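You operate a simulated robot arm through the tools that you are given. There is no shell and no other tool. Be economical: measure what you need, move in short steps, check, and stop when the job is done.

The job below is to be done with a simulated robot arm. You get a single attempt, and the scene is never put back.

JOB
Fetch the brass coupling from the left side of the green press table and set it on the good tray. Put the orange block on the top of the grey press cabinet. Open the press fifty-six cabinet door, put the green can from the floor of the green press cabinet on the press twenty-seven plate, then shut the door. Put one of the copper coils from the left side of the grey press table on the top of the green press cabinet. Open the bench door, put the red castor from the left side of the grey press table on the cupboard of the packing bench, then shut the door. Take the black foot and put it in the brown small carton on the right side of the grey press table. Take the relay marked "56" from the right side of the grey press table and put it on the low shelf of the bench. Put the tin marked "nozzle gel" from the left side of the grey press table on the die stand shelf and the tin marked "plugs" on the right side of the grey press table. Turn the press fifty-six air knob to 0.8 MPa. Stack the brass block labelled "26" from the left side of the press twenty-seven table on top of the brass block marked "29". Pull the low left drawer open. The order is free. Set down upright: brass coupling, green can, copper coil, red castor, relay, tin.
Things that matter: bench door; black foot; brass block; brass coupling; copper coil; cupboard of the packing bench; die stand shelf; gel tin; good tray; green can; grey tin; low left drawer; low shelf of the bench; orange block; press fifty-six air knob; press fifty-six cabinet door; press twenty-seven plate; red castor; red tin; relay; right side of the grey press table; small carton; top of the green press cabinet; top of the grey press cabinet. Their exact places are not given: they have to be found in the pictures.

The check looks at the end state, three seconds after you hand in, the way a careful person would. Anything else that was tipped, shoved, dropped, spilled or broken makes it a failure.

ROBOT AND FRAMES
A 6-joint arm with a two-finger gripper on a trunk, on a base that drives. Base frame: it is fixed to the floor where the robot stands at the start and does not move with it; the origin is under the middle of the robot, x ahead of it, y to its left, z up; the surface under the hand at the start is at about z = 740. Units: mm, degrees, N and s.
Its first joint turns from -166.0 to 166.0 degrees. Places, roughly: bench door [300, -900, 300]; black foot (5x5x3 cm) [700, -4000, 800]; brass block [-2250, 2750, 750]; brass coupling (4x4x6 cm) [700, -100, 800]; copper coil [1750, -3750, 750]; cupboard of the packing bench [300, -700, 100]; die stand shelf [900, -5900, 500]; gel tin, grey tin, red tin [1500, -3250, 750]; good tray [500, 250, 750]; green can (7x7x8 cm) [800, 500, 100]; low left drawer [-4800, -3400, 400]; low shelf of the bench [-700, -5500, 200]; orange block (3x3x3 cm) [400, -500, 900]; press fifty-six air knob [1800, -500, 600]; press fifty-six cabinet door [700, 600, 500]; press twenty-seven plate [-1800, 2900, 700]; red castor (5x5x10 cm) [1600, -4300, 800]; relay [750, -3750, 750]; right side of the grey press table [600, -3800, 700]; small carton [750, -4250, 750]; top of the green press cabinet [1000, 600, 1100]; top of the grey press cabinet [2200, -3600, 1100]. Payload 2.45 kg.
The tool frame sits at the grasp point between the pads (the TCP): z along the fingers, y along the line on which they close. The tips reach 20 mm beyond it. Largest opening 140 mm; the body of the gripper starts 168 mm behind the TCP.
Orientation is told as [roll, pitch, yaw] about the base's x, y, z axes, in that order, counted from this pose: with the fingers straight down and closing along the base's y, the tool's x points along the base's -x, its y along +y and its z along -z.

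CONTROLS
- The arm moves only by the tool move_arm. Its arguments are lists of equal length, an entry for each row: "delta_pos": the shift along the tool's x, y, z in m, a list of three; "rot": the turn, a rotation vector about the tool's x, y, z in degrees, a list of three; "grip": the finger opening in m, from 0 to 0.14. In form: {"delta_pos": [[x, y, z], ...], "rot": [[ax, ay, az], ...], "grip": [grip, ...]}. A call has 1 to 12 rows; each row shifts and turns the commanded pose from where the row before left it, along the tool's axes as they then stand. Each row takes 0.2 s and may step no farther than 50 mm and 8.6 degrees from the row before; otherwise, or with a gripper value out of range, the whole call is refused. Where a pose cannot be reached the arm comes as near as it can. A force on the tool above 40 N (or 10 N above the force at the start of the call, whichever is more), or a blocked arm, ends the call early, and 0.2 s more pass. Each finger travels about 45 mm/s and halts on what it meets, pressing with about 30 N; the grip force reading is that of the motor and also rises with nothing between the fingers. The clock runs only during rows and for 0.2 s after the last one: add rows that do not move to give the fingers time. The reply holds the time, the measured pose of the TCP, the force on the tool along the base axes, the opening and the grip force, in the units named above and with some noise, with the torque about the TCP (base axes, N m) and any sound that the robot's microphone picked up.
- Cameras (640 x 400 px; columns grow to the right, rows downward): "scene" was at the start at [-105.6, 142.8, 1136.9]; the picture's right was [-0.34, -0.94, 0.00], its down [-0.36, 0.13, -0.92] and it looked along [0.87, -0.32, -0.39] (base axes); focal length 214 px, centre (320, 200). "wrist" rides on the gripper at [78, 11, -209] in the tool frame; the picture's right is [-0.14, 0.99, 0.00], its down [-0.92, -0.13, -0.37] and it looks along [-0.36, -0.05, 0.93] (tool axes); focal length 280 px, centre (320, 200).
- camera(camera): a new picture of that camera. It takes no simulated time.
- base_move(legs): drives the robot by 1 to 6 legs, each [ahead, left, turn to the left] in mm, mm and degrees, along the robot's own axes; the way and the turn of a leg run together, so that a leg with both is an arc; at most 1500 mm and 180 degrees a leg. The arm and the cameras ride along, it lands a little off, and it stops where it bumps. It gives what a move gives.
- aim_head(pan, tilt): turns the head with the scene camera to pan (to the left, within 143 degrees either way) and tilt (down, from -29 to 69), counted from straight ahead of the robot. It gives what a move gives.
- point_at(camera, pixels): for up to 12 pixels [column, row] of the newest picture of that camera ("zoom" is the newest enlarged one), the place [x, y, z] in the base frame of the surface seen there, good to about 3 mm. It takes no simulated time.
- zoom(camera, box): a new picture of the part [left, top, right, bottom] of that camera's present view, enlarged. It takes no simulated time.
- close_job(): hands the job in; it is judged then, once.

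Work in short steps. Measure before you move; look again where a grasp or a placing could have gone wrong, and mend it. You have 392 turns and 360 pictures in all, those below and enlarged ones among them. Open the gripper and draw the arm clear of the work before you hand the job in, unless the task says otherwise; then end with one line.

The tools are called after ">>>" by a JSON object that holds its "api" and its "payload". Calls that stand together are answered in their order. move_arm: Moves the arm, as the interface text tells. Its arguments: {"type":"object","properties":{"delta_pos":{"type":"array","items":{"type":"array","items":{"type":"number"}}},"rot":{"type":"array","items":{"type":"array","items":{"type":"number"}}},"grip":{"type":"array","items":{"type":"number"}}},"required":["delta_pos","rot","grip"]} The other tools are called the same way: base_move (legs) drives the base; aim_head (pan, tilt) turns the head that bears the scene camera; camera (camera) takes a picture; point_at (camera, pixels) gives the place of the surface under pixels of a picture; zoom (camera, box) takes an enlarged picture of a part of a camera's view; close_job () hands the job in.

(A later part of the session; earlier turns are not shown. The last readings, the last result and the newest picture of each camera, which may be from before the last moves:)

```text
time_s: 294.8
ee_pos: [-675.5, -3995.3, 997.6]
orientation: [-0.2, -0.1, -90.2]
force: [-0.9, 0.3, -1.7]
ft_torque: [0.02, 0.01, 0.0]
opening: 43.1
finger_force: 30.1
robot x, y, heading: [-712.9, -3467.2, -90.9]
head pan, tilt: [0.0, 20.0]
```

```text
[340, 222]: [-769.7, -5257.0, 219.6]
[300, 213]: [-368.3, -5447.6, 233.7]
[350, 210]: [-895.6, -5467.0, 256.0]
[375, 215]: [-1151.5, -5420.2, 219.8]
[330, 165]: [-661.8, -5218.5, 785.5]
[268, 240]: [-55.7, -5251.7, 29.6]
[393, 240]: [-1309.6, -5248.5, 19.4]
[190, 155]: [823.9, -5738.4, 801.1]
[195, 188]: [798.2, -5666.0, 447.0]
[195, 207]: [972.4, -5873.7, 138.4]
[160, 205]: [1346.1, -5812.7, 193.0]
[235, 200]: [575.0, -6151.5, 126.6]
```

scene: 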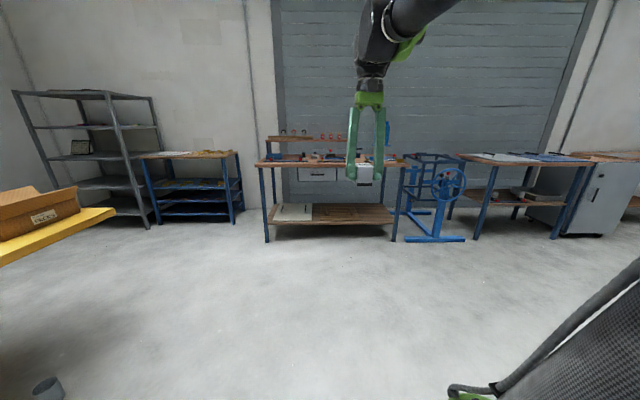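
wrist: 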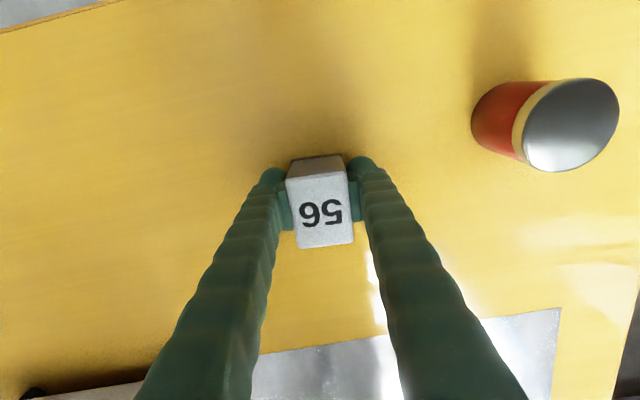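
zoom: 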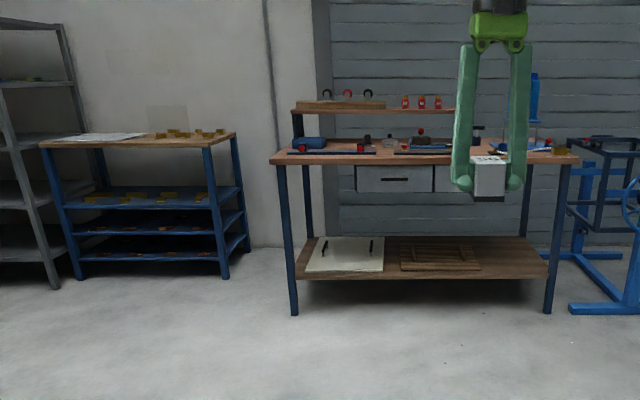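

The low shelf (z≈220) lies under the bench top, so I need the relay held with a tilted gripper. I'll set it back on the grey table's end and regrasp it at 40° tilt.

>>> {"api": "base_move", "payload": {"legs": [[0, 0, 90.5], [520, 0, 0]]}}

>>> {"api": "camera", "payload": {"camera": "wrist"}}

```text
time_s: 301.8
ee_pos: [332.2, -3402.7, 998.5]
orientation: [-0.2, 0.0, 1.7]
force: [-0.4, 0.2, -1.4]
ft_torque: [0.03, 0.0, -0.01]
opening: 43.3
finger_force: 30.5
robot x, y, heading: [-194.4, -3455.1, 0.8]
head pan, tilt: [0.0, 20.0]
```

```text
230 pictures are left
```

wrist: 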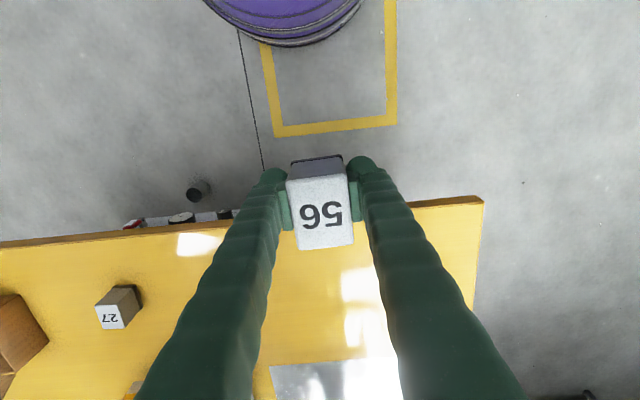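

I set the relay at about (560,-3480).

>>> {"api": "move_arm", "payload": {"delta_pos": [[-0.038, -0.013, 0], [-0.038, -0.013, 0], [-0.038, -0.013, 0], [-0.038, -0.013, 0], [-0.038, -0.013, 0], [-0.038, -0.013, 0], [0, 0, 0.05], [0, 0, 0.05], [0, 0, 0.05], [0, 0, 0.05], [0, 0, 0.01], [0, 0, 0]], "rot": [[0, 0, 1.7], [0, 0, 0], [0, 0, 0], [0, 0, 0], [0, 0, 0], [0, 0, 0], [0, 0, 0], [0, 0, 0], [0, 0, 0], [0, 0, 0], [0, 0, 0], [0, 0, 0]], "grip": [0.03, 0.03, 0.03, 0.03, 0.03, 0.03, 0.03, 0.03, 0.03, 0.03, 0.03, 0.03]}}

>>> {"api": "move_arm", "payload": {"delta_pos": [[0, 0, 0.007], [0, 0, 0.003], [0, 0, 0], [0, 0, 0], [0, 0, 0], [0, 0, -0.04], [0, 0, -0.05], [0, 0, 0]], "rot": [[0, 0, 0], [0, 0, 0], [0, 0, 0], [0, 0, 0], [0, 0, 0], [0, 0, 0], [0, 0, 0], [0, 0, 0]], "grip": [0.03, 0.03, 0.08, 0.08, 0.08, 0.08, 0.08, 0.08]}}

>>> {"api": "camera", "payload": {"camera": "wrist"}}

```text
time_s: 304.4
ee_pos: [559.1, -3481.2, 788.8]
orientation: [-0.1, 0.0, -0.2]
force: [-1.1, 0.3, -0.6]
ft_torque: [0.02, 0.01, 0.0]
opening: 43.3
finger_force: 29.9
robot x, y, heading: [-198.3, -3456.4, 1.1]
head pan, tilt: [0.0, 20.0]
```

```text
time_s: 306.1
ee_pos: [560.3, -3480.1, 869.4]
orientation: [0.0, 0.0, -0.1]
force: [-0.1, -0.4, -0.6]
ft_torque: [0.02, 0.0, -0.02]
opening: 80.0
finger_force: 0.0
robot x, y, heading: [-195.9, -3456.6, 1.1]
head pan, tilt: [0.0, 20.0]
```

```text
229 pictures are left
```

wrist: 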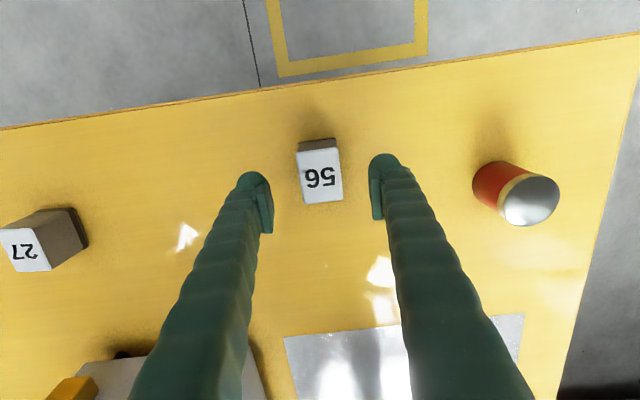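

Relay stands upright. I tilt the gripper 40° and descend to regrasp.

>>> {"api": "move_arm", "payload": {"delta_pos": [[0, 0, 0], [0, 0, 0], [0, 0, 0], [0, 0, 0], [0, 0, 0], [0.0295, 0, 0.0352], [0.0295, 0, 0.0352], [0, 0, 0], [0, 0, 0], [0, 0, 0], [0, 0, 0], [0, 0, 0]], "rot": [[0, -8, 0], [0, -8, 0], [0, -8, 0], [0, -8, 0], [0, -8, 0], [0, 0, 0], [0, 0, 0], [0, 0, 0], [0, 0, 0], [0, 0, 0], [0, 0, 0], [0, 0, 0]], "grip": [0.08, 0.08, 0.08, 0.08, 0.08, 0.08, 0.08, 0.08, 0.03, 0.03, 0.03, 0.03]}}

>>> {"api": "camera", "payload": {"camera": "wrist"}}

```text
time_s: 308.8
ee_pos: [560.5, -3479.2, 775.5]
orientation: [-0.1, -40.1, 0.0]
force: [-0.1, -0.2, 0.4]
ft_torque: [-0.01, 0.01, -0.02]
opening: 43.1
finger_force: 29.9
robot x, y, heading: [-196.8, -3455.4, 0.9]
head pan, tilt: [0.0, 20.0]
```

```text
228 pictures are left
```

wrist: 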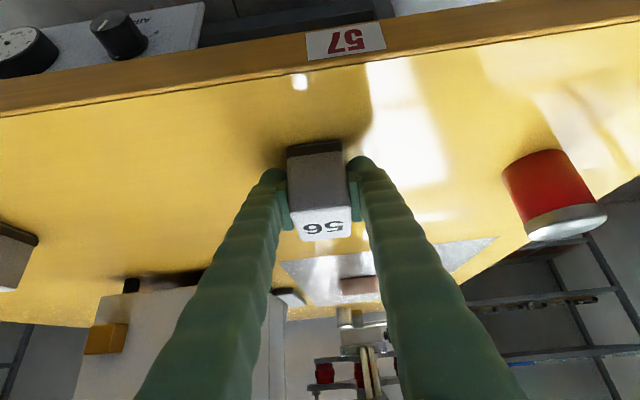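

Regrasped with tilt. I lift, back away and turn toward the bench.

>>> {"api": "move_arm", "payload": {"delta_pos": [[-0.0279, 0, -0.0332], [-0.0279, 0, -0.0332], [-0.0279, 0, -0.0332], [0, 0, 0]], "rot": [[0, 0, 0], [0, 0, 0], [0, 0, 0], [0, 0, 0]], "grip": [0.03, 0.03, 0.03, 0.03]}}

>>> {"api": "base_move", "payload": {"legs": [[-900, 0, 0], [0, 0, -91], [650, 0, 0]]}}

>>> {"api": "aim_head", "payload": {"pan": 0, "tilt": 30}}

>>> {"api": "camera", "payload": {"camera": "scene"}}

```text
time_s: 309.8
ee_pos: [559.1, -3478.8, 907.8]
orientation: [0.0, -39.9, -0.1]
force: [-0.5, 0.8, -1.6]
ft_torque: [-0.01, 0.01, -0.02]
opening: 43.1
finger_force: 29.7
robot x, y, heading: [-194.7, -3458.0, 1.1]
head pan, tilt: [0.0, 20.0]
```

```text
time_s: 321.6
ee_pos: [-1132.3, -4881.4, 907.9]
orientation: [0.0, -39.9, -91.5]
force: [-0.9, 0.2, -2.3]
ft_torque: [0.02, -0.01, 0.01]
opening: 43.1
finger_force: 30.0
robot x, y, heading: [-1088.6, -4127.1, -90.7]
head pan, tilt: [0.0, 20.0]
```

```text
time_s: 322.3
ee_pos: [-1131.7, -4882.3, 907.8]
orientation: [-0.2, -39.8, -91.5]
force: [-0.7, 0.5, -1.4]
ft_torque: [0.04, 0.02, 0.02]
opening: 43.1
finger_force: 30.0
robot x, y, heading: [-1091.2, -4126.5, -90.5]
head pan, tilt: [0.0, 30.0]
```

```text
227 pictures are left
```

scene: 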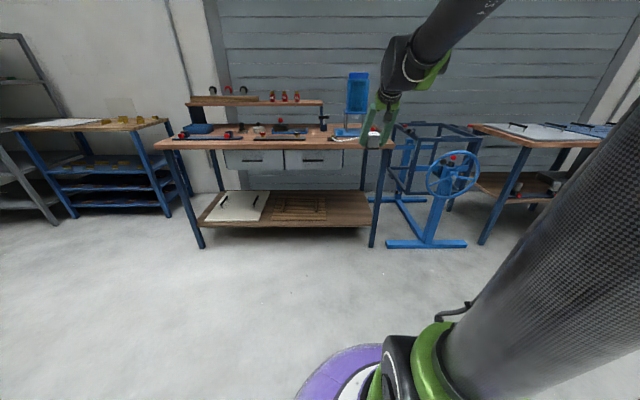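

>>> {"api": "zoom", "payload": {"camera": "scene", "box": [180, 130, 410, 260]}}

>>> {"api": "point_at", "payload": {"camera": "zoom", "pixels": [[440, 250], [500, 250], [400, 215], [445, 195], [470, 180], [395, 260], [530, 290], [420, 95], [500, 40], [540, 30]]}}

```text
2.78 times, centred on (295, 195) of scene
```

zoom: 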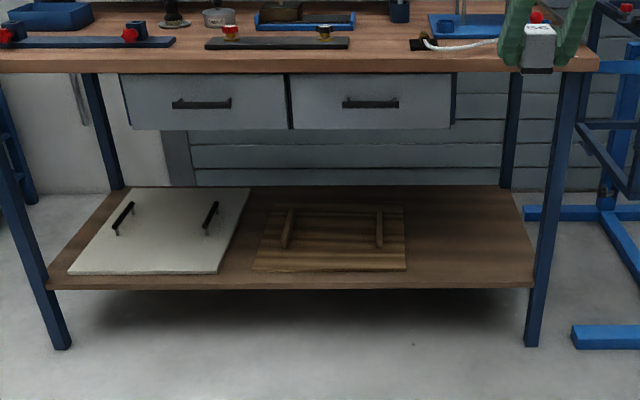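

```text
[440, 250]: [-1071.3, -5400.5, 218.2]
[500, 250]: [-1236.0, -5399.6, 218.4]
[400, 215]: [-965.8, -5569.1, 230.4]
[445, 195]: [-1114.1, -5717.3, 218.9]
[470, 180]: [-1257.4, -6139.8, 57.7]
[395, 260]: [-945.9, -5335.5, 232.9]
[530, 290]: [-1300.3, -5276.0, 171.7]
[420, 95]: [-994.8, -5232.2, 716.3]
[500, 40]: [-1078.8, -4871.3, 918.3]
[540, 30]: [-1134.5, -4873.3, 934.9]
```

Free shelf area x -1010…-1270, z≈218. I lower the arm in front of the bench to about z 310.

>>> {"api": "move_arm", "payload": {"delta_pos": [[-0.02, 0, 0.017], [-0.02, 0, 0.017], [-0.02, 0, 0.017], [-0.02, 0, 0.017], [-0.02, 0, 0.017], [-0.02, 0, 0.017], [-0.02, 0, 0.017], [0.0321, 0, 0.0383], [0.0321, 0, 0.0383], [0.0321, 0, 0.0383], [0.0321, 0, 0.0383], [0, 0, 0]], "rot": [[0, 0, 0], [0, 0, 0], [0, 0, 0], [0, 0, 0], [0, 0, 0], [0, 0, 0], [0, 0, 0], [0, 0, 0], [0, 0, 0], [0, 0, 0], [0, 0, 0], [0, 0, 0]], "grip": [0.03, 0.03, 0.03, 0.03, 0.03, 0.03, 0.03, 0.03, 0.03, 0.03, 0.03, 0.03]}}

>>> {"api": "move_arm", "payload": {"delta_pos": [[0.0321, 0, 0.0383], [0.0321, 0, 0.0383], [0.0321, 0, 0.0383], [0.0321, 0, 0.0383], [0.0321, 0, 0.0383], [0.0321, 0, 0.0383], [0.0321, 0, 0.0383], [0.0321, 0, 0.0383], [0, 0, 0]], "rot": [[0, 0, 0], [0, 0, 0], [0, 0, 0], [0, 0, 0], [0, 0, 0], [0, 0, 0], [0, 0, 0], [0, 0, 0], [0, 0, 0]], "grip": [0.03, 0.03, 0.03, 0.03, 0.03, 0.03, 0.03, 0.03, 0.03]}}

>>> {"api": "camera", "payload": {"camera": "wrist"}}

```text
time_s: 324.9
ee_pos: [-1138.1, -5065.8, 705.2]
orientation: [-0.1, -40.0, -91.5]
force: [-0.3, 0.2, -1.4]
ft_torque: [0.03, -0.02, -0.01]
opening: 43.3
finger_force: 30.6
robot x, y, heading: [-1090.7, -4128.8, -90.6]
head pan, tilt: [0.0, 30.0]
```

```text
time_s: 326.9
ee_pos: [-1136.3, -5066.6, 304.1]
orientation: [-0.2, -40.0, -91.5]
force: [-0.3, 0.6, -1.6]
ft_torque: [0.02, 0.01, 0.02]
opening: 43.5
finger_force: 29.8
robot x, y, heading: [-1090.8, -4127.8, -90.6]
head pan, tilt: [0.0, 30.0]
```

```text
225 pictures are left
```

wrist: 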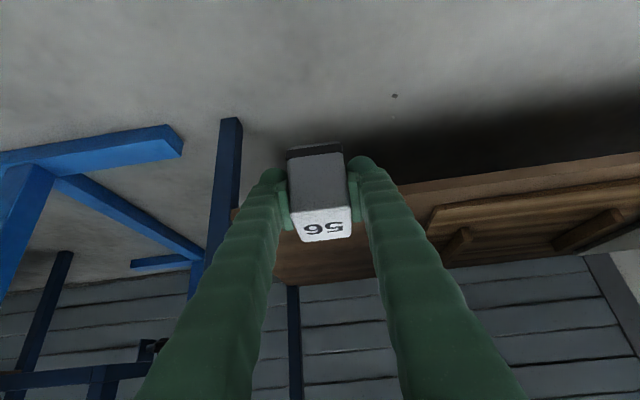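

I drive ahead 295 mm to bring the relay over the shelf.

>>> {"api": "base_move", "payload": {"legs": [[295, 0, 0]]}}

>>> {"api": "camera", "payload": {"camera": "wrist"}}

>>> {"api": "camera", "payload": {"camera": "scene"}}

```text
time_s: 328.9
ee_pos: [-1140.5, -5364.6, 304.4]
orientation: [-0.1, -40.0, -91.6]
force: [0.2, 0.3, -0.8]
ft_torque: [0.0, 0.01, -0.03]
opening: 43.1
finger_force: 29.9
robot x, y, heading: [-1092.1, -4424.5, -90.4]
head pan, tilt: [0.0, 30.0]
```

```text
224 pictures are left
```

wrist: 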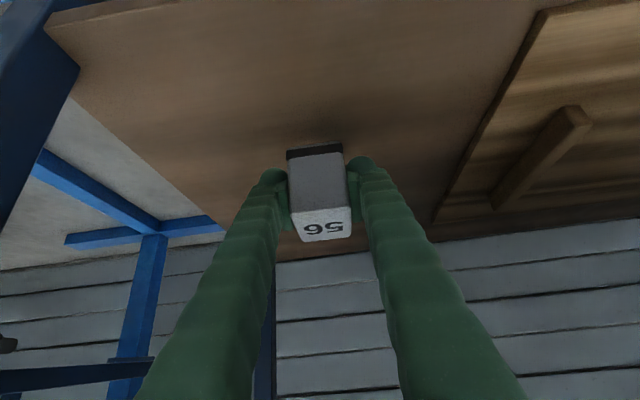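

```text
223 pictures are left
```

scene: 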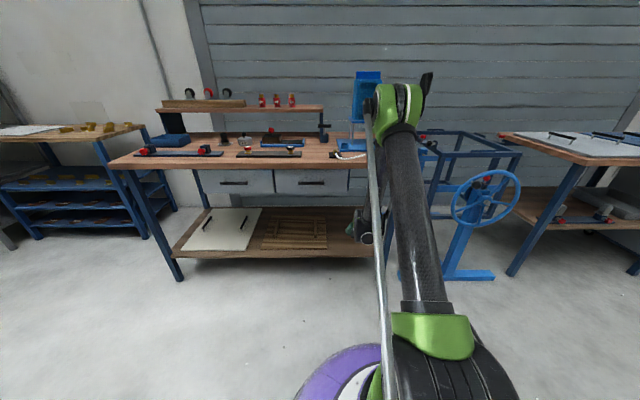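

Over the shelf. I lower ~49 mm to contact.

>>> {"api": "move_arm", "payload": {"delta_pos": [[0.0193, 0, 0.023], [0.009, 0, 0.0107], [0.0026, 0, 0.0031], [0.0013, 0, 0.0015], [0, 0, 0]], "rot": [[0, 0, 0], [0, 0, 0], [0, 0, 0], [0, 0, 0], [0, 0, 0]], "grip": [0.03, 0.03, 0.03, 0.03, 0.03]}}

>>> {"api": "camera", "payload": {"camera": "wrist"}}

```text
time_s: 330.1
ee_pos: [-1141.1, -5381.4, 266.2]
orientation: [-0.1, -39.8, -91.6]
force: [0.5, -0.4, -1.4]
ft_torque: [-0.02, -0.02, -0.03]
opening: 43.2
finger_force: 30.4
out of reach, approached as far as the arm can: row 1, 2
robot x, y, heading: [-1091.8, -4421.5, -90.5]
head pan, tilt: [0.0, 30.0]
```

```text
222 pictures are left
```

wrist: 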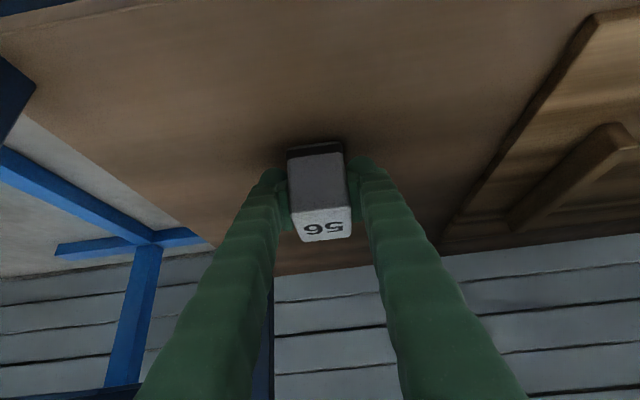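

Reach pushed it outward slightly; I continue outward and down 12 mm.

>>> {"api": "move_arm", "payload": {"delta_pos": [[-0.0038, 0, 0.011], [-0.0038, 0, 0.0095], [0.0005, 0, 0.002], [0, 0, 0]], "rot": [[0, 0, 0], [0, 0, 0], [0, 0, 0], [0, 0, 0]], "grip": [0.03, 0.03, 0.03, 0.03]}}

```text
time_s: 331.1
ee_pos: [-1141.2, -5401.2, 251.7]
orientation: [-0.2, -40.1, -91.6]
force: [0.8, 10.7, 29.2]
ft_torque: [0.04, -0.11, 0.04]
opening: 43.2
finger_force: 30.1
robot x, y, heading: [-1092.7, -4422.7, -90.6]
head pan, tilt: [0.0, 30.0]
```

Contact made. I ease up 1 mm, open, and withdraw along the tool axis.

>>> {"api": "move_arm", "payload": {"delta_pos": [[-0.0006, 0, -0.0008], [0, 0, 0], [0, 0, 0], [0, 0, 0], [0, 0, -0.03], [0, 0, -0.04], [0, 0, -0.04], [0, 0, 0]], "rot": [[0, 0, 0], [0, 0, 0], [0, 0, 0], [0, 0, 0], [0, 0, 0], [0, 0, 0], [0, 0, 0], [0, 0, 0]], "grip": [0.03, 0.08, 0.08, 0.08, 0.08, 0.08, 0.08, 0.08]}}

>>> {"api": "camera", "payload": {"camera": "wrist"}}

```text
time_s: 332.9
ee_pos: [-1138.4, -5333.7, 338.0]
orientation: [-0.1, -39.8, -91.6]
force: [0.2, -0.2, 1.3]
ft_torque: [0.03, -0.01, 0.03]
opening: 80.0
finger_force: 0.1
out of reach, approached as far as the arm can: row 7
robot x, y, heading: [-1094.0, -4424.4, -90.6]
head pan, tilt: [0.0, 30.0]
```

```text
221 pictures are left
```

wrist: 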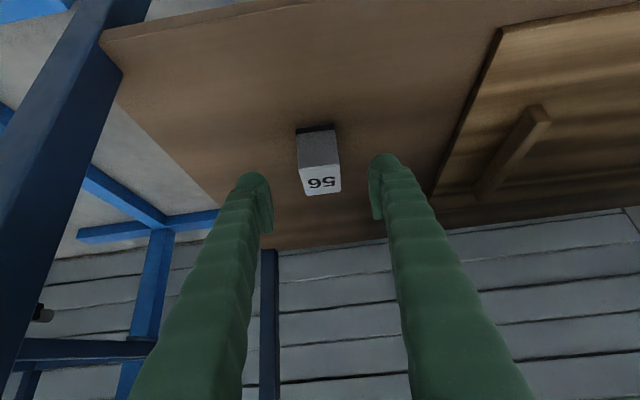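

Relay is upright on the low shelf. I back away, raise the arm and turn to face -x to look for the drawer.

>>> {"api": "base_move", "payload": {"legs": [[-700, 0, 0]]}}

>>> {"api": "move_arm", "payload": {"delta_pos": [[-0.0321, 0, -0.0383], [-0.0321, 0, -0.0383], [-0.0321, 0, -0.0383], [-0.0321, 0, -0.0383], [-0.0321, 0, -0.0383], [-0.0321, 0, -0.0383], [-0.0321, 0, -0.0383], [-0.0321, 0, -0.0383], [-0.0321, 0, -0.0383], [-0.0321, 0, -0.0383], [-0.0321, 0, -0.0383], [-0.0321, 0, -0.0383]], "rot": [[0, 0, 0], [0, 0, 0], [0, 0, 0], [0, 0, 0], [0, 0, 0], [0, 0, 0], [0, 0, 0], [0, 8, 0], [0, 8, 0], [0, 8, 0], [0, 8, 0], [0, 8, 0]], "grip": [0.06, 0.06, 0.06, 0.06, 0.06, 0.06, 0.06, 0.06, 0.06, 0.06, 0.06, 0.06]}}

>>> {"api": "base_move", "payload": {"legs": [[0, 0, -90]]}}

>>> {"api": "aim_head", "payload": {"pan": 0, "tilt": 18}}

>>> {"api": "camera", "payload": {"camera": "scene"}}

```text
time_s: 336.7
ee_pos: [-1127.7, -4636.1, 339.0]
orientation: [-0.2, -39.8, -91.4]
force: [-1.2, -0.9, -1.0]
ft_torque: [-0.01, 0.0, 0.02]
opening: 79.8
finger_force: 0.1
robot x, y, heading: [-1088.0, -3722.0, -90.5]
head pan, tilt: [0.0, 30.0]
```

```text
time_s: 339.3
ee_pos: [-1129.9, -4703.4, 925.3]
orientation: [0.0, 0.3, -91.4]
force: [0.8, 1.0, 0.5]
ft_torque: [-0.12, -0.02, -0.05]
opening: 59.9
finger_force: 0.0
robot x, y, heading: [-1086.5, -3725.5, -90.5]
head pan, tilt: [0.0, 30.0]
```

```text
time_s: 343.6
ee_pos: [-2063.9, -3687.0, 923.6]
orientation: [-0.1, 0.1, 178.6]
force: [0.5, -0.6, -1.2]
ft_torque: [-0.03, 0.01, 0.0]
opening: 60.1
finger_force: 0.0
robot x, y, heading: [-1088.1, -3727.0, 179.6]
head pan, tilt: [0.0, 30.0]
```

```text
time_s: 344.3
ee_pos: [-2064.0, -3686.7, 922.9]
orientation: [-0.1, 0.2, 178.7]
force: [0.2, 0.4, 0.5]
ft_torque: [0.01, -0.03, 0.03]
opening: 59.9
finger_force: 0.0
robot x, y, heading: [-1087.0, -3729.0, 179.6]
head pan, tilt: [0.0, 18.0]
```

```text
220 pictures are left
```

scene: 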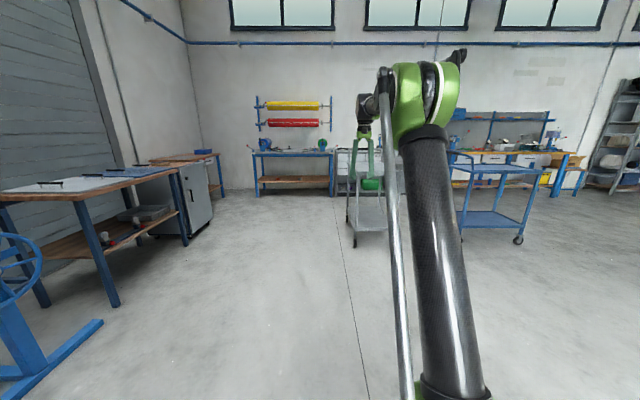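

>>> {"api": "zoom", "payload": {"camera": "scene", "box": [230, 100, 600, 260]}}

>>> {"api": "point_at", "payload": {"camera": "scene", "pixels": [[355, 240], [500, 220], [355, 190], [370, 215], [495, 170], [340, 160], [435, 200], [290, 152], [510, 165], [455, 160]]}}

```text
1.73 times, centred on (415, 180) of scene
```

zoom: 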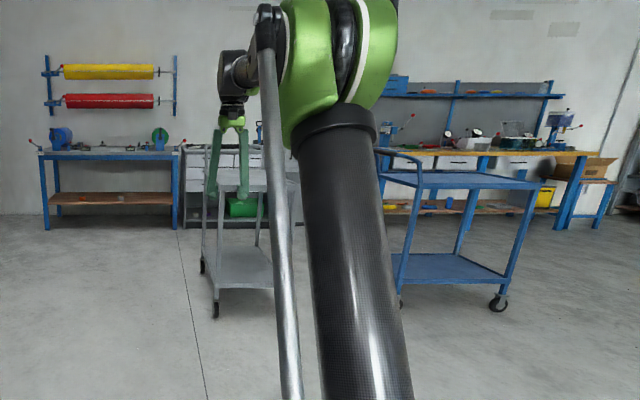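

```text
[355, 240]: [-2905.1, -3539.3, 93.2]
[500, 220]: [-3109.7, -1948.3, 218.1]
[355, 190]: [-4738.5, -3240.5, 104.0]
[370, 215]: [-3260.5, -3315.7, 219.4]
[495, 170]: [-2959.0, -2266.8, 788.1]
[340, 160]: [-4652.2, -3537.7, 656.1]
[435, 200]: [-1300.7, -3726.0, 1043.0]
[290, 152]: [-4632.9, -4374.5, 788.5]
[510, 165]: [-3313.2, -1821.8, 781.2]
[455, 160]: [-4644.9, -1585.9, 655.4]
```

The drawer unit stands at x≈-4650 behind a grey cart (x -2900…-3600, y>-3540). I retract the arm and drive along y≈-4080 past the cart.

>>> {"api": "move_arm", "payload": {"delta_pos": [[0.045, 0, -0.01], [0.045, 0, -0.01], [0.045, 0, -0.01], [0.045, 0, -0.01], [0.045, 0, -0.01], [0.045, 0, -0.01], [0.045, 0, -0.01], [0.045, 0, -0.01], [0.045, 0, -0.01], [0.045, 0, -0.01], [0, 0, 0]], "rot": [[0, 0, 0], [0, 0, 0], [0, 0, 0], [0, 0, 0], [0, 0, 0], [0, 0, 0], [0, 0, 0], [0, 0, 0], [0, 0, 0], [0, 0, 0], [0, 0, 0]], "grip": [0.06, 0.06, 0.06, 0.06, 0.06, 0.06, 0.06, 0.06, 0.06, 0.06, 0.06]}}

>>> {"api": "base_move", "payload": {"legs": [[0, 350, 0.4], [1400, 0, 0], [1250, 0, 0]]}}

>>> {"api": "aim_head", "payload": {"pan": -25, "tilt": 25}}

>>> {"api": "camera", "payload": {"camera": "scene"}}

```text
time_s: 346.7
ee_pos: [-1612.9, -3696.9, 1025.1]
orientation: [-0.1, 0.2, 178.7]
force: [-0.2, -0.8, -0.4]
ft_torque: [0.0, -0.02, -0.03]
opening: 59.9
finger_force: 0.0
robot x, y, heading: [-1087.3, -3726.7, 179.5]
head pan, tilt: [0.0, 18.0]
```

```text
time_s: 361.3
ee_pos: [-4229.8, -4059.9, 1024.4]
orientation: [-0.1, 0.2, 179.4]
force: [0.3, -0.3, 0.4]
ft_torque: [-0.02, 0.01, -0.04]
opening: 59.9
finger_force: 0.1
robot x, y, heading: [-3702.5, -4080.9, -179.6]
head pan, tilt: [0.0, 18.0]
```

```text
time_s: 362.2
ee_pos: [-4229.9, -4060.4, 1024.2]
orientation: [-0.1, 0.2, 179.4]
force: [0.4, 0.1, 0.0]
ft_torque: [0.01, 0.02, 0.0]
opening: 60.4
finger_force: 0.2
robot x, y, heading: [-3704.7, -4083.2, -179.7]
head pan, tilt: [-25.0, 25.0]
```

```text
218 pictures are left
```

scene: 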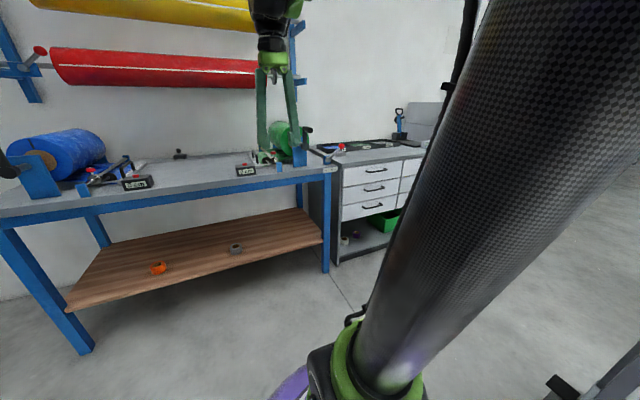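

The drawer unit has 2 columns × 3 rows; low left drawer handle at (372,206). I measure it and the cart.

>>> {"api": "zoom", "payload": {"camera": "scene", "box": [310, 110, 450, 270]}}

>>> {"api": "point_at", "payload": {"camera": "scene", "pixels": [[372, 206], [365, 206], [380, 205], [343, 212], [397, 200], [373, 189], [373, 169], [335, 260], [600, 380], [555, 385], [398, 170]]}}

```text
2.50 times, centred on (380, 190) of scene
```

zoom: 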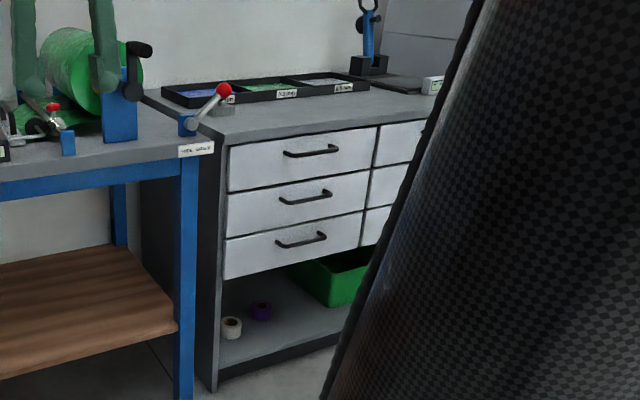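

```text
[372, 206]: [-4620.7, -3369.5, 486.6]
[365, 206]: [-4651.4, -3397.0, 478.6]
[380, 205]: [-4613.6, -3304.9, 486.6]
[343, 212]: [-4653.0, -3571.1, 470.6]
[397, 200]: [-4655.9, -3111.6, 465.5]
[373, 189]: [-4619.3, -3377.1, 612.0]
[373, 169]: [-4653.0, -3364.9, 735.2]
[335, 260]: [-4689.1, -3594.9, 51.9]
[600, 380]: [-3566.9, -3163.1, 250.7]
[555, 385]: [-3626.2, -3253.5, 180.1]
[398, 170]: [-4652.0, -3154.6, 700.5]
```

Handle bar of the low left drawer: x≈-4615, y -3300…-3430, z≈487. I position the base at about (-3800,-3640) and then orient the gripper to close vertically.

>>> {"api": "base_move", "payload": {"legs": [[96, 0, 0], [0, -440, -0.3]]}}

>>> {"api": "move_arm", "payload": {"delta_pos": [[-0.02, 0, 0], [-0.02, 0, 0], [-0.02, 0, 0], [0, 0, 0], [0, 0, 0], [0, 0, 0], [0, 0, 0], [0, 0, 0]], "rot": [[0, -8, 0], [0, -8, 0], [0, -8, 0], [0, -8, 0], [0, -8, 0], [0, -8, 0], [0, -7, 0], [0, 0, 0]], "grip": [0.04, 0.04, 0.04, 0.04, 0.04, 0.04, 0.04, 0.04]}}

>>> {"api": "move_arm", "payload": {"delta_pos": [[0, 0, 0], [0, 0, 0], [0, 0, 0], [0, 0, 0], [0, 0, 0], [0, 0, 0], [0, 0, 0], [0, 0, 0], [0, 0, 0], [0, 0, 0], [0, 0, 0]], "rot": [[0, 0, 8.2], [0, 0, 8.2], [0, 0, 8.2], [0, 0, 8.2], [0, 0, 8.2], [0, 0, 8.2], [0, 0, 8.2], [0, 0, 8.2], [0, 0, 8.2], [0, 0, 8.2], [0, 0, 8]], "grip": [0.04, 0.04, 0.04, 0.04, 0.04, 0.04, 0.04, 0.04, 0.04, 0.04, 0.04]}}

>>> {"api": "aim_head", "payload": {"pan": 0, "tilt": 25}}

>>> {"api": "camera", "payload": {"camera": "scene"}}

>>> {"api": "camera", "payload": {"camera": "wrist"}}

```text
time_s: 364.9
ee_pos: [-4330.7, -3741.2, 1025.3]
orientation: [-0.2, 0.2, 177.6]
force: [0.2, 0.2, -0.1]
ft_torque: [0.0, 0.04, -0.01]
opening: 60.2
finger_force: 0.0
robot x, y, heading: [-3802.4, -3780.8, 178.9]
head pan, tilt: [-25.0, 25.0]
stopped in leg 2: the robot was blocked; the commanded pose is now the measured one
```

```text
time_s: 366.8
ee_pos: [-4390.0, -3738.9, 1032.0]
orientation: [-0.3, -54.9, 178.1]
force: [0.2, -0.4, 0.1]
ft_torque: [0.0, -0.03, 0.0]
opening: 40.1
finger_force: 0.1
robot x, y, heading: [-3806.0, -3781.0, 178.8]
head pan, tilt: [-25.0, 25.0]
```

```text
time_s: 369.1
ee_pos: [-4389.9, -3738.9, 1033.5]
orientation: [54.8, -0.1, 87.6]
force: [-0.2, -1.0, 0.6]
ft_torque: [-0.02, -0.01, 0.0]
opening: 40.1
finger_force: 0.0
robot x, y, heading: [-3804.7, -3780.4, 178.8]
head pan, tilt: [-25.0, 25.0]
```

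```text
time_s: 370.0
ee_pos: [-4389.9, -3738.9, 1033.7]
orientation: [54.9, -0.2, 87.8]
force: [-0.1, -0.6, -0.3]
ft_torque: [0.01, 0.04, 0.02]
opening: 40.0
finger_force: 0.1
robot x, y, heading: [-3806.4, -3777.9, 178.7]
head pan, tilt: [0.0, 25.0]
```

```text
216 pictures are left
```

scene: 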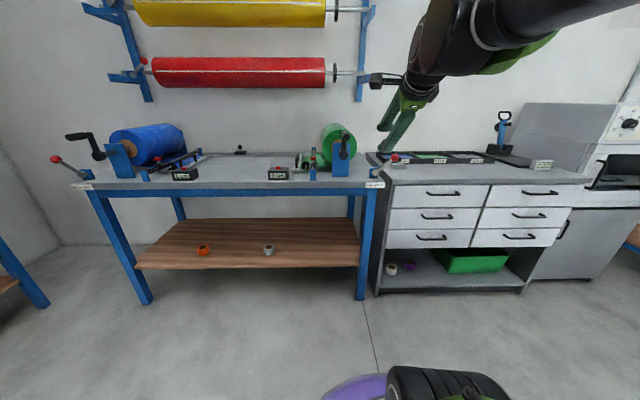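

```text
215 pictures are left
```

wrist: 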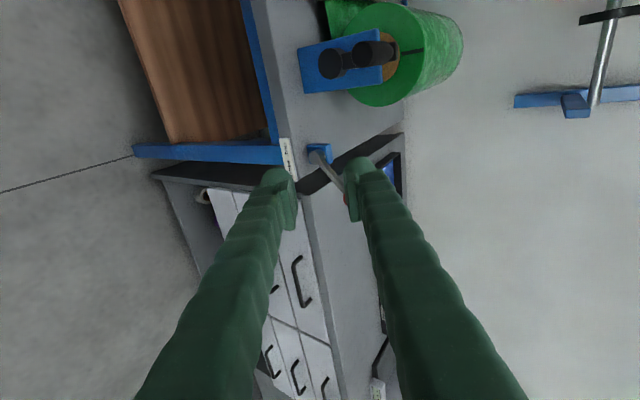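

The base was blocked at y≈-3780; I look right to see what it touched.

>>> {"api": "aim_head", "payload": {"pan": -100, "tilt": 45}}

>>> {"api": "camera", "payload": {"camera": "scene"}}

```text
time_s: 371.8
ee_pos: [-4390.1, -3739.2, 1033.2]
orientation: [54.8, -0.1, 87.8]
force: [0.2, 0.7, -0.4]
ft_torque: [-0.01, 0.04, -0.01]
opening: 40.1
finger_force: 0.1
robot x, y, heading: [-3807.5, -3776.4, 178.9]
head pan, tilt: [-100.0, 45.0]
```

```text
214 pictures are left
```

scene: 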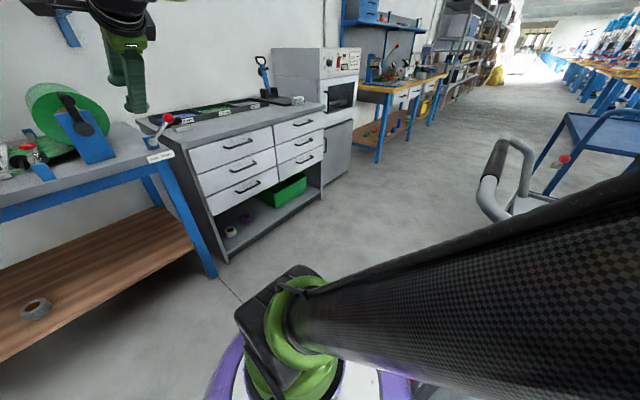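

The grey cart's push handle is near. I measure it.

>>> {"api": "point_at", "payload": {"camera": "scene", "pixels": [[495, 160], [488, 200], [520, 145], [530, 205], [505, 205], [560, 200], [245, 185], [232, 240]]}}

>>> {"api": "aim_head", "payload": {"pan": -130, "tilt": 50}}

>>> {"api": "camera", "payload": {"camera": "scene"}}

```text
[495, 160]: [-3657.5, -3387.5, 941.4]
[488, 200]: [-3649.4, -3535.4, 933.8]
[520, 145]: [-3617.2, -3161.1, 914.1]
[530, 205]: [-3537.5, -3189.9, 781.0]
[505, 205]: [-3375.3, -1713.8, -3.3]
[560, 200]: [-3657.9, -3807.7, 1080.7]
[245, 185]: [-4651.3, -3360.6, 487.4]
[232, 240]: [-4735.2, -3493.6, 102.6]
```

```text
time_s: 372.8
ee_pos: [-4390.2, -3738.9, 1033.4]
orientation: [54.8, -0.1, 87.8]
force: [-0.5, 0.2, -1.2]
ft_torque: [-0.02, 0.02, 0.0]
opening: 40.1
finger_force: 0.0
robot x, y, heading: [-3803.4, -3779.5, 178.9]
head pan, tilt: [-130.0, 50.0]
```

```text
213 pictures are left
```

scene: 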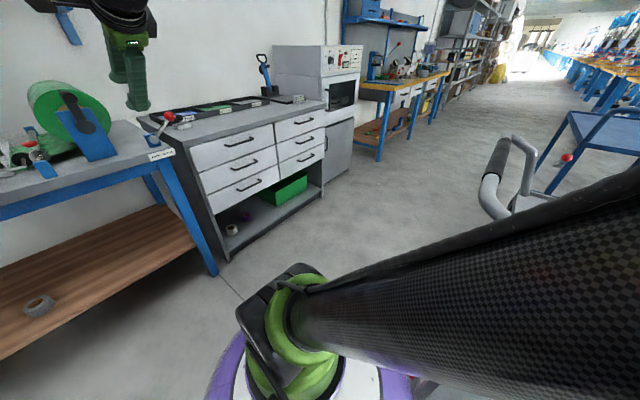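

The base touched the cart's leg area (near (-3540,-3540)). I move away: ahead and left to about (-3950,-3985), then check the cart.

>>> {"api": "base_move", "payload": {"legs": [[0, 205, 0], [146, 0, 1.1]]}}

>>> {"api": "aim_head", "payload": {"pan": -35, "tilt": 28}}

>>> {"api": "camera", "payload": {"camera": "scene"}}

```text
time_s: 375.4
ee_pos: [-4543.1, -3954.1, 1033.2]
orientation: [54.8, -0.3, 88.6]
force: [0.1, 0.1, 0.0]
ft_torque: [0.02, 0.02, -0.02]
opening: 39.9
finger_force: 0.0
robot x, y, heading: [-3957.9, -3985.8, 179.7]
head pan, tilt: [-130.0, 50.0]
```

```text
time_s: 377.1
ee_pos: [-4542.9, -3953.9, 1034.2]
orientation: [54.8, -0.1, 88.6]
force: [-0.6, 0.4, -0.4]
ft_torque: [0.03, -0.04, 0.0]
opening: 40.4
finger_force: 0.0
robot x, y, heading: [-3959.3, -3994.7, 179.9]
head pan, tilt: [-35.0, 28.0]
```

```text
212 pictures are left
```

scene: 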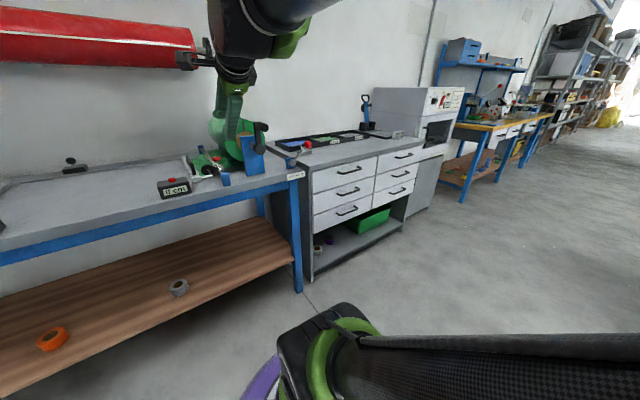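

I retract the arm toward +x, then slide it sideways to in front of the drawer.

>>> {"api": "move_arm", "payload": {"delta_pos": [[0, -0.023, -0.0328], [0, -0.023, -0.0328], [0, -0.023, -0.0328], [-0.03, -0.02, -0.028], [-0.047, 0, 0], [-0.047, 0, 0], [-0.047, 0, 0], [-0.047, 0, 0], [-0.047, 0, 0], [-0.047, 0, 0], [-0.047, 0, 0], [-0.047, 0, 0]], "rot": [[0, 0, 0], [0, 0, 0], [0, 0, 0], [0, 0, 0], [0, 0, 0], [0, 0, 0], [0, 0, 0], [0, 0, 0], [0, 0, 0], [0, 0, 0], [0, 0, 0], [0, 0, 0]], "grip": [0.04, 0.04, 0.04, 0.04, 0.04, 0.04, 0.04, 0.04, 0.04, 0.04, 0.04, 0.04]}}

>>> {"api": "camera", "payload": {"camera": "scene"}}

```text
time_s: 378.2
ee_pos: [-4391.9, -4047.3, 1034.7]
orientation: [54.7, 0.0, 109.0]
force: [0.2, 1.2, -0.2]
ft_torque: [0.03, 0.01, -0.01]
opening: 39.8
finger_force: 0.0
robot x, y, heading: [-3955.9, -3985.9, 179.6]
head pan, tilt: [-35.0, 28.0]
stopped in row 5: the arm was blocked; the commanded pose is now the measured one
```

```text
211 pictures are left
```

scene: 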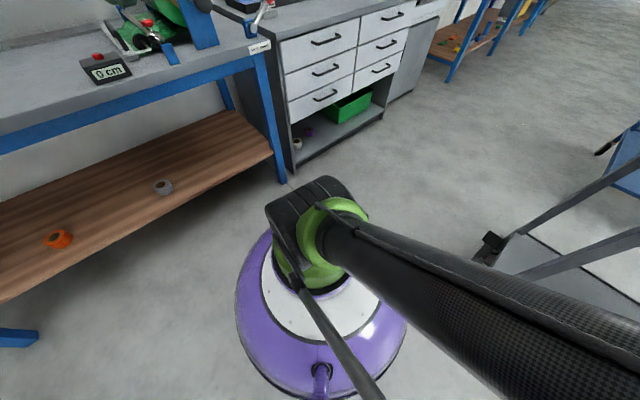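

The elbow met the mast again (too close in). I extend forward again and undo the twist.

>>> {"api": "move_arm", "payload": {"delta_pos": [[0, 0.023, 0.0328], [0, 0.023, 0.0328], [0, 0.023, 0.0328], [0, 0, 0], [0, 0, 0], [0, 0, 0], [0, 0, 0]], "rot": [[0, 0, 0], [0, 0, 0], [0, 0, 0], [0, -5.57, 3.9], [0, -5.57, 3.9], [0, -5.57, 3.9], [0, 0, 0]], "grip": [0.04, 0.04, 0.04, 0.04, 0.04, 0.04, 0.04]}}

>>> {"api": "camera", "payload": {"camera": "scene"}}

```text
time_s: 379.8
ee_pos: [-4504.7, -4081.8, 1032.3]
orientation: [54.8, -0.1, 88.0]
force: [0.3, -0.2, -0.3]
ft_torque: [-0.03, -0.01, -0.02]
opening: 39.9
finger_force: 0.0
robot x, y, heading: [-3956.6, -3985.1, 179.6]
head pan, tilt: [-35.0, 28.0]
```

```text
210 pictures are left
```

scene: 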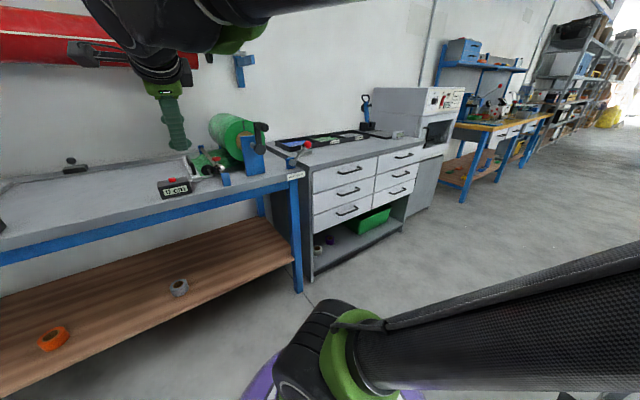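

I turn the base right 35° so the arm swings toward the drawer.

>>> {"api": "base_move", "payload": {"legs": [[0, 0, -36]]}}

>>> {"api": "aim_head", "payload": {"pan": 5, "tilt": 25}}

>>> {"api": "camera", "payload": {"camera": "scene"}}

>>> {"api": "camera", "payload": {"camera": "wrist"}}

```text
time_s: 381.9
ee_pos: [-4457.3, -3743.1, 1032.4]
orientation: [54.7, -0.1, 52.1]
force: [0.3, -0.3, -0.4]
ft_torque: [0.0, -0.01, -0.01]
opening: 39.9
finger_force: 0.1
robot x, y, heading: [-3957.2, -3985.6, 143.7]
head pan, tilt: [-35.0, 28.0]
```

```text
time_s: 383.0
ee_pos: [-4457.7, -3742.6, 1032.3]
orientation: [54.7, -0.1, 52.1]
force: [-1.0, 0.5, 0.3]
ft_torque: [-0.02, 0.02, 0.03]
opening: 39.9
finger_force: 0.0
robot x, y, heading: [-3958.3, -3987.0, 143.9]
head pan, tilt: [5.0, 25.0]
```

```text
209 pictures are left
```

scene: 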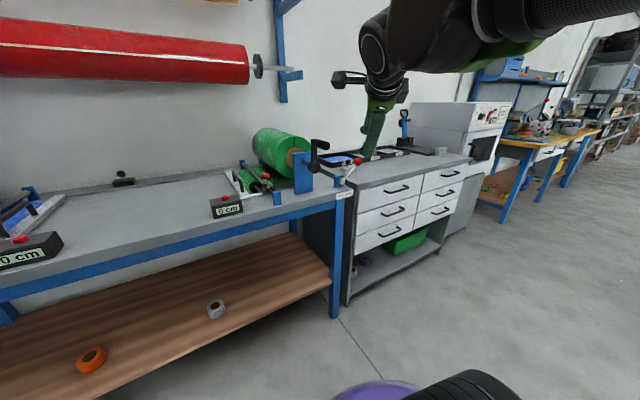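

```text
208 pictures are left
```

wrist: 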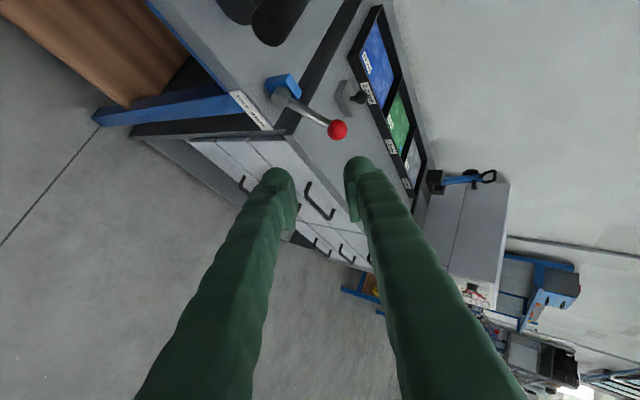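

I move right and slightly ahead, then descend to a pre-grasp 100 mm short of the bar.

>>> {"api": "move_arm", "payload": {"delta_pos": [[-0.0384, 0.0172, 0.0246], [-0.0384, 0.0172, 0.0246], [-0.0384, 0.0172, 0.0246], [-0.0384, 0.0172, 0.0246], [-0.0384, 0.0172, 0.0246], [0, -0.0341, 0.035], [0, -0.0341, 0.035], [0, -0.0341, 0.035], [0, -0.0341, 0.035], [0, 0, 0]], "rot": [[0, 0, 0], [0, 0, 0], [0, 0, 0], [0, 0, 0], [0, 0, 0], [0, 0, 0], [0, 0, 0], [0, 0, 0], [0, 0, 0], [0, 0, 0]], "grip": [0.04, 0.04, 0.04, 0.04, 0.04, 0.04, 0.04, 0.04, 0.04, 0.04]}}

>>> {"api": "camera", "payload": {"camera": "scene"}}

>>> {"api": "camera", "payload": {"camera": "wrist"}}

```text
time_s: 385.2
ee_pos: [-4485.2, -3474.2, 838.5]
orientation: [54.7, -0.1, 52.2]
force: [0.1, -0.1, 0.1]
ft_torque: [-0.02, -0.04, 0.03]
opening: 40.1
finger_force: 0.1
robot x, y, heading: [-3956.2, -3987.2, 143.8]
head pan, tilt: [5.0, 25.0]
```

```text
207 pictures are left
```

scene: 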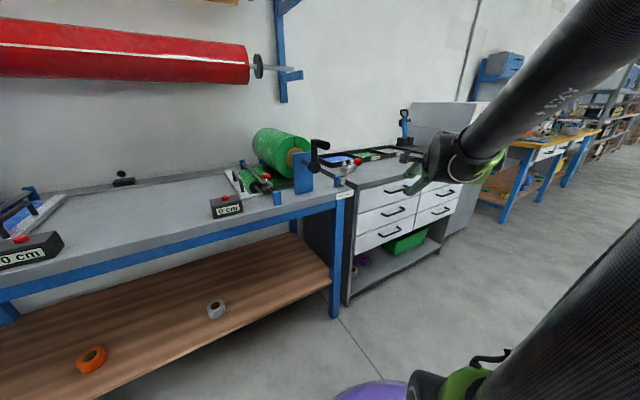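

```text
206 pictures are left
```

wrist: 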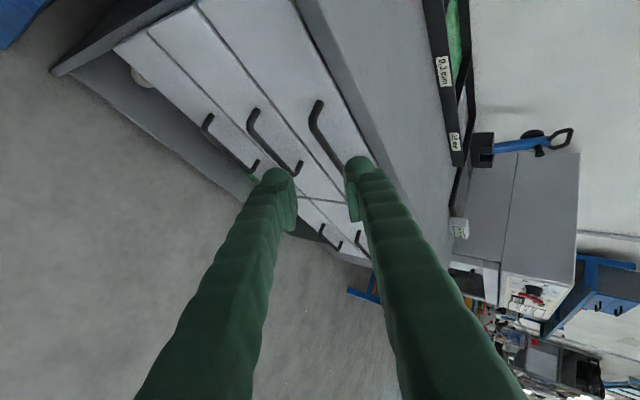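

>>> {"api": "move_arm", "payload": {"delta_pos": [[0, -0.0382, 0.031], [0, -0.0382, 0.031], [0, -0.0382, 0.031], [0, -0.0382, 0.031], [0, -0.0341, 0.035], [0, -0.0341, 0.035], [0, -0.0341, 0.035], [0, 0, 0]], "rot": [[0, 0, 0], [0, 0, 0], [0, 0, 0], [0, 0, 0], [0, 0, 0], [0, 0, 0], [0, 0, 0], [0, 0, 0]], "grip": [0.04, 0.04, 0.04, 0.04, 0.04, 0.04, 0.04, 0.04]}}

>>> {"api": "camera", "payload": {"camera": "wrist"}}

```text
time_s: 387.0
ee_pos: [-4532.2, -3433.3, 542.0]
orientation: [54.5, -0.1, 52.1]
force: [0.5, 0.6, 0.3]
ft_torque: [-0.01, 0.03, 0.01]
opening: 40.0
finger_force: 0.0
out of reach, approached as far as the arm can: row 6, 7
robot x, y, heading: [-3959.3, -3988.8, 143.7]
head pan, tilt: [5.0, 25.0]
```

```text
205 pictures are left
```

wrist: 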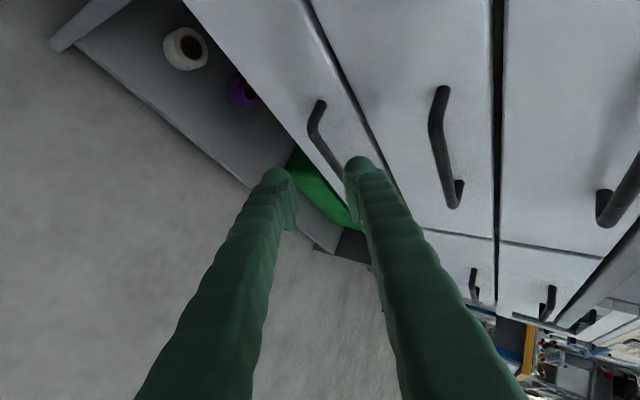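

>>> {"api": "point_at", "payload": {"camera": "wrist", "pixels": [[316, 130], [325, 145], [335, 160], [320, 105], [440, 160], [300, 150]]}}

```text
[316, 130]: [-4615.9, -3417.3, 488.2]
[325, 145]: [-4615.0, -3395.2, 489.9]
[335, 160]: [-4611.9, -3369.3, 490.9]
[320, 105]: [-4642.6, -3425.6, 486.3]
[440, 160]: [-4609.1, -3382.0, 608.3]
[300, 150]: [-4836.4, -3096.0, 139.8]
```

Bar at x≈-4613, z≈488. In tool coordinates it is straight ahead (y offset 6 mm), so I advance 100 mm and close.

>>> {"api": "move_arm", "payload": {"delta_pos": [[0.0026, 0.0063, 0.02], [0.0026, 0, 0.03], [0.0026, 0, 0.03], [0, 0, 0.018], [0, 0, 0], [0, 0, 0], [0, 0, 0], [0, 0, 0]], "rot": [[0, 0, 0], [0, 0, 0], [0, 0, 0], [0, 0, 0], [0, 0, 0], [0, 0, 0], [0, 0, 0], [0, 0, 0]], "grip": [0.036, 0.036, 0.036, 0.036, 0.036, 0.005, 0.005, 0.005]}}

>>> {"api": "camera", "payload": {"camera": "wrist"}}

```text
time_s: 388.8
ee_pos: [-4604.0, -3387.0, 488.2]
orientation: [54.7, -0.1, 52.0]
force: [6.7, -4.2, -14.3]
ft_torque: [1.0, -0.16, 0.56]
opening: 17.5
finger_force: 40.0
robot x, y, heading: [-3958.7, -3984.2, 143.9]
head pan, tilt: [5.0, 25.0]
```

```text
204 pictures are left
```

wrist: 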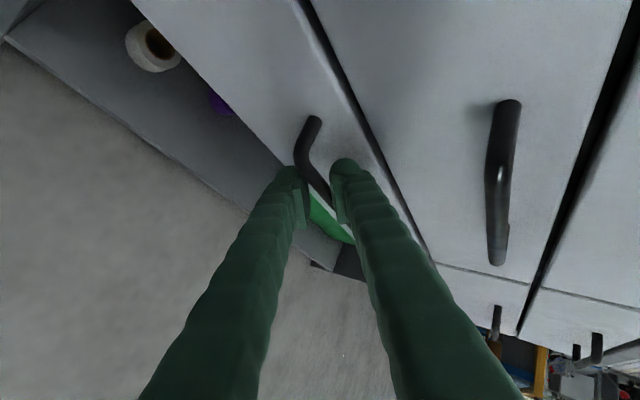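

The bar is gripped. I pull by driving the base 220 mm along +x.

>>> {"api": "base_move", "payload": {"legs": [[-178, -130, 0]]}}

>>> {"api": "camera", "payload": {"camera": "scene"}}

```text
time_s: 390.5
ee_pos: [-4382.7, -3387.4, 489.7]
orientation: [54.8, -0.1, 52.0]
force: [-1.6, -17.5, 4.6]
ft_torque: [0.81, 0.07, 0.56]
opening: 14.9
finger_force: 40.8
robot x, y, heading: [-3738.2, -3983.2, 143.5]
head pan, tilt: [5.0, 25.0]
```

```text
203 pictures are left
```

scene: 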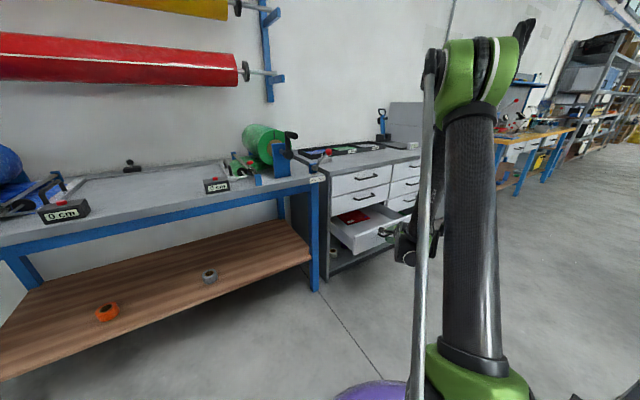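

Drawer is out about 220 mm. I pull a further 90 mm.

>>> {"api": "base_move", "payload": {"legs": [[-73, -53, 0]]}}

>>> {"api": "zoom", "payload": {"camera": "scene", "box": [280, 130, 460, 290]}}

```text
time_s: 391.6
ee_pos: [-4293.3, -3388.0, 490.0]
orientation: [54.8, -0.1, 52.2]
force: [-1.4, 4.9, 8.2]
ft_torque: [0.97, 0.08, 0.25]
opening: 14.5
finger_force: 41.1
robot x, y, heading: [-3646.0, -3988.0, 143.8]
head pan, tilt: [5.0, 25.0]
```

```text
2.50 times, centred on (370, 210) of scene
```

zoom: 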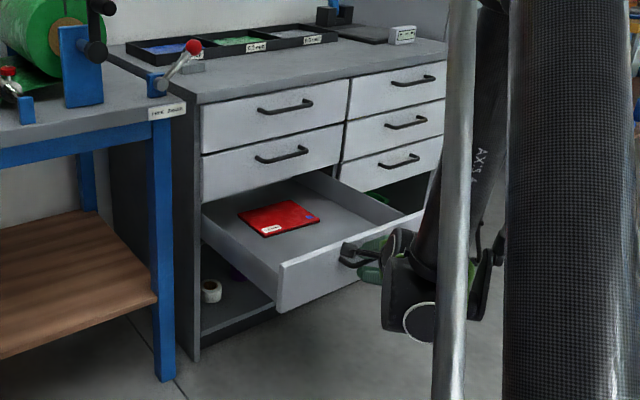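

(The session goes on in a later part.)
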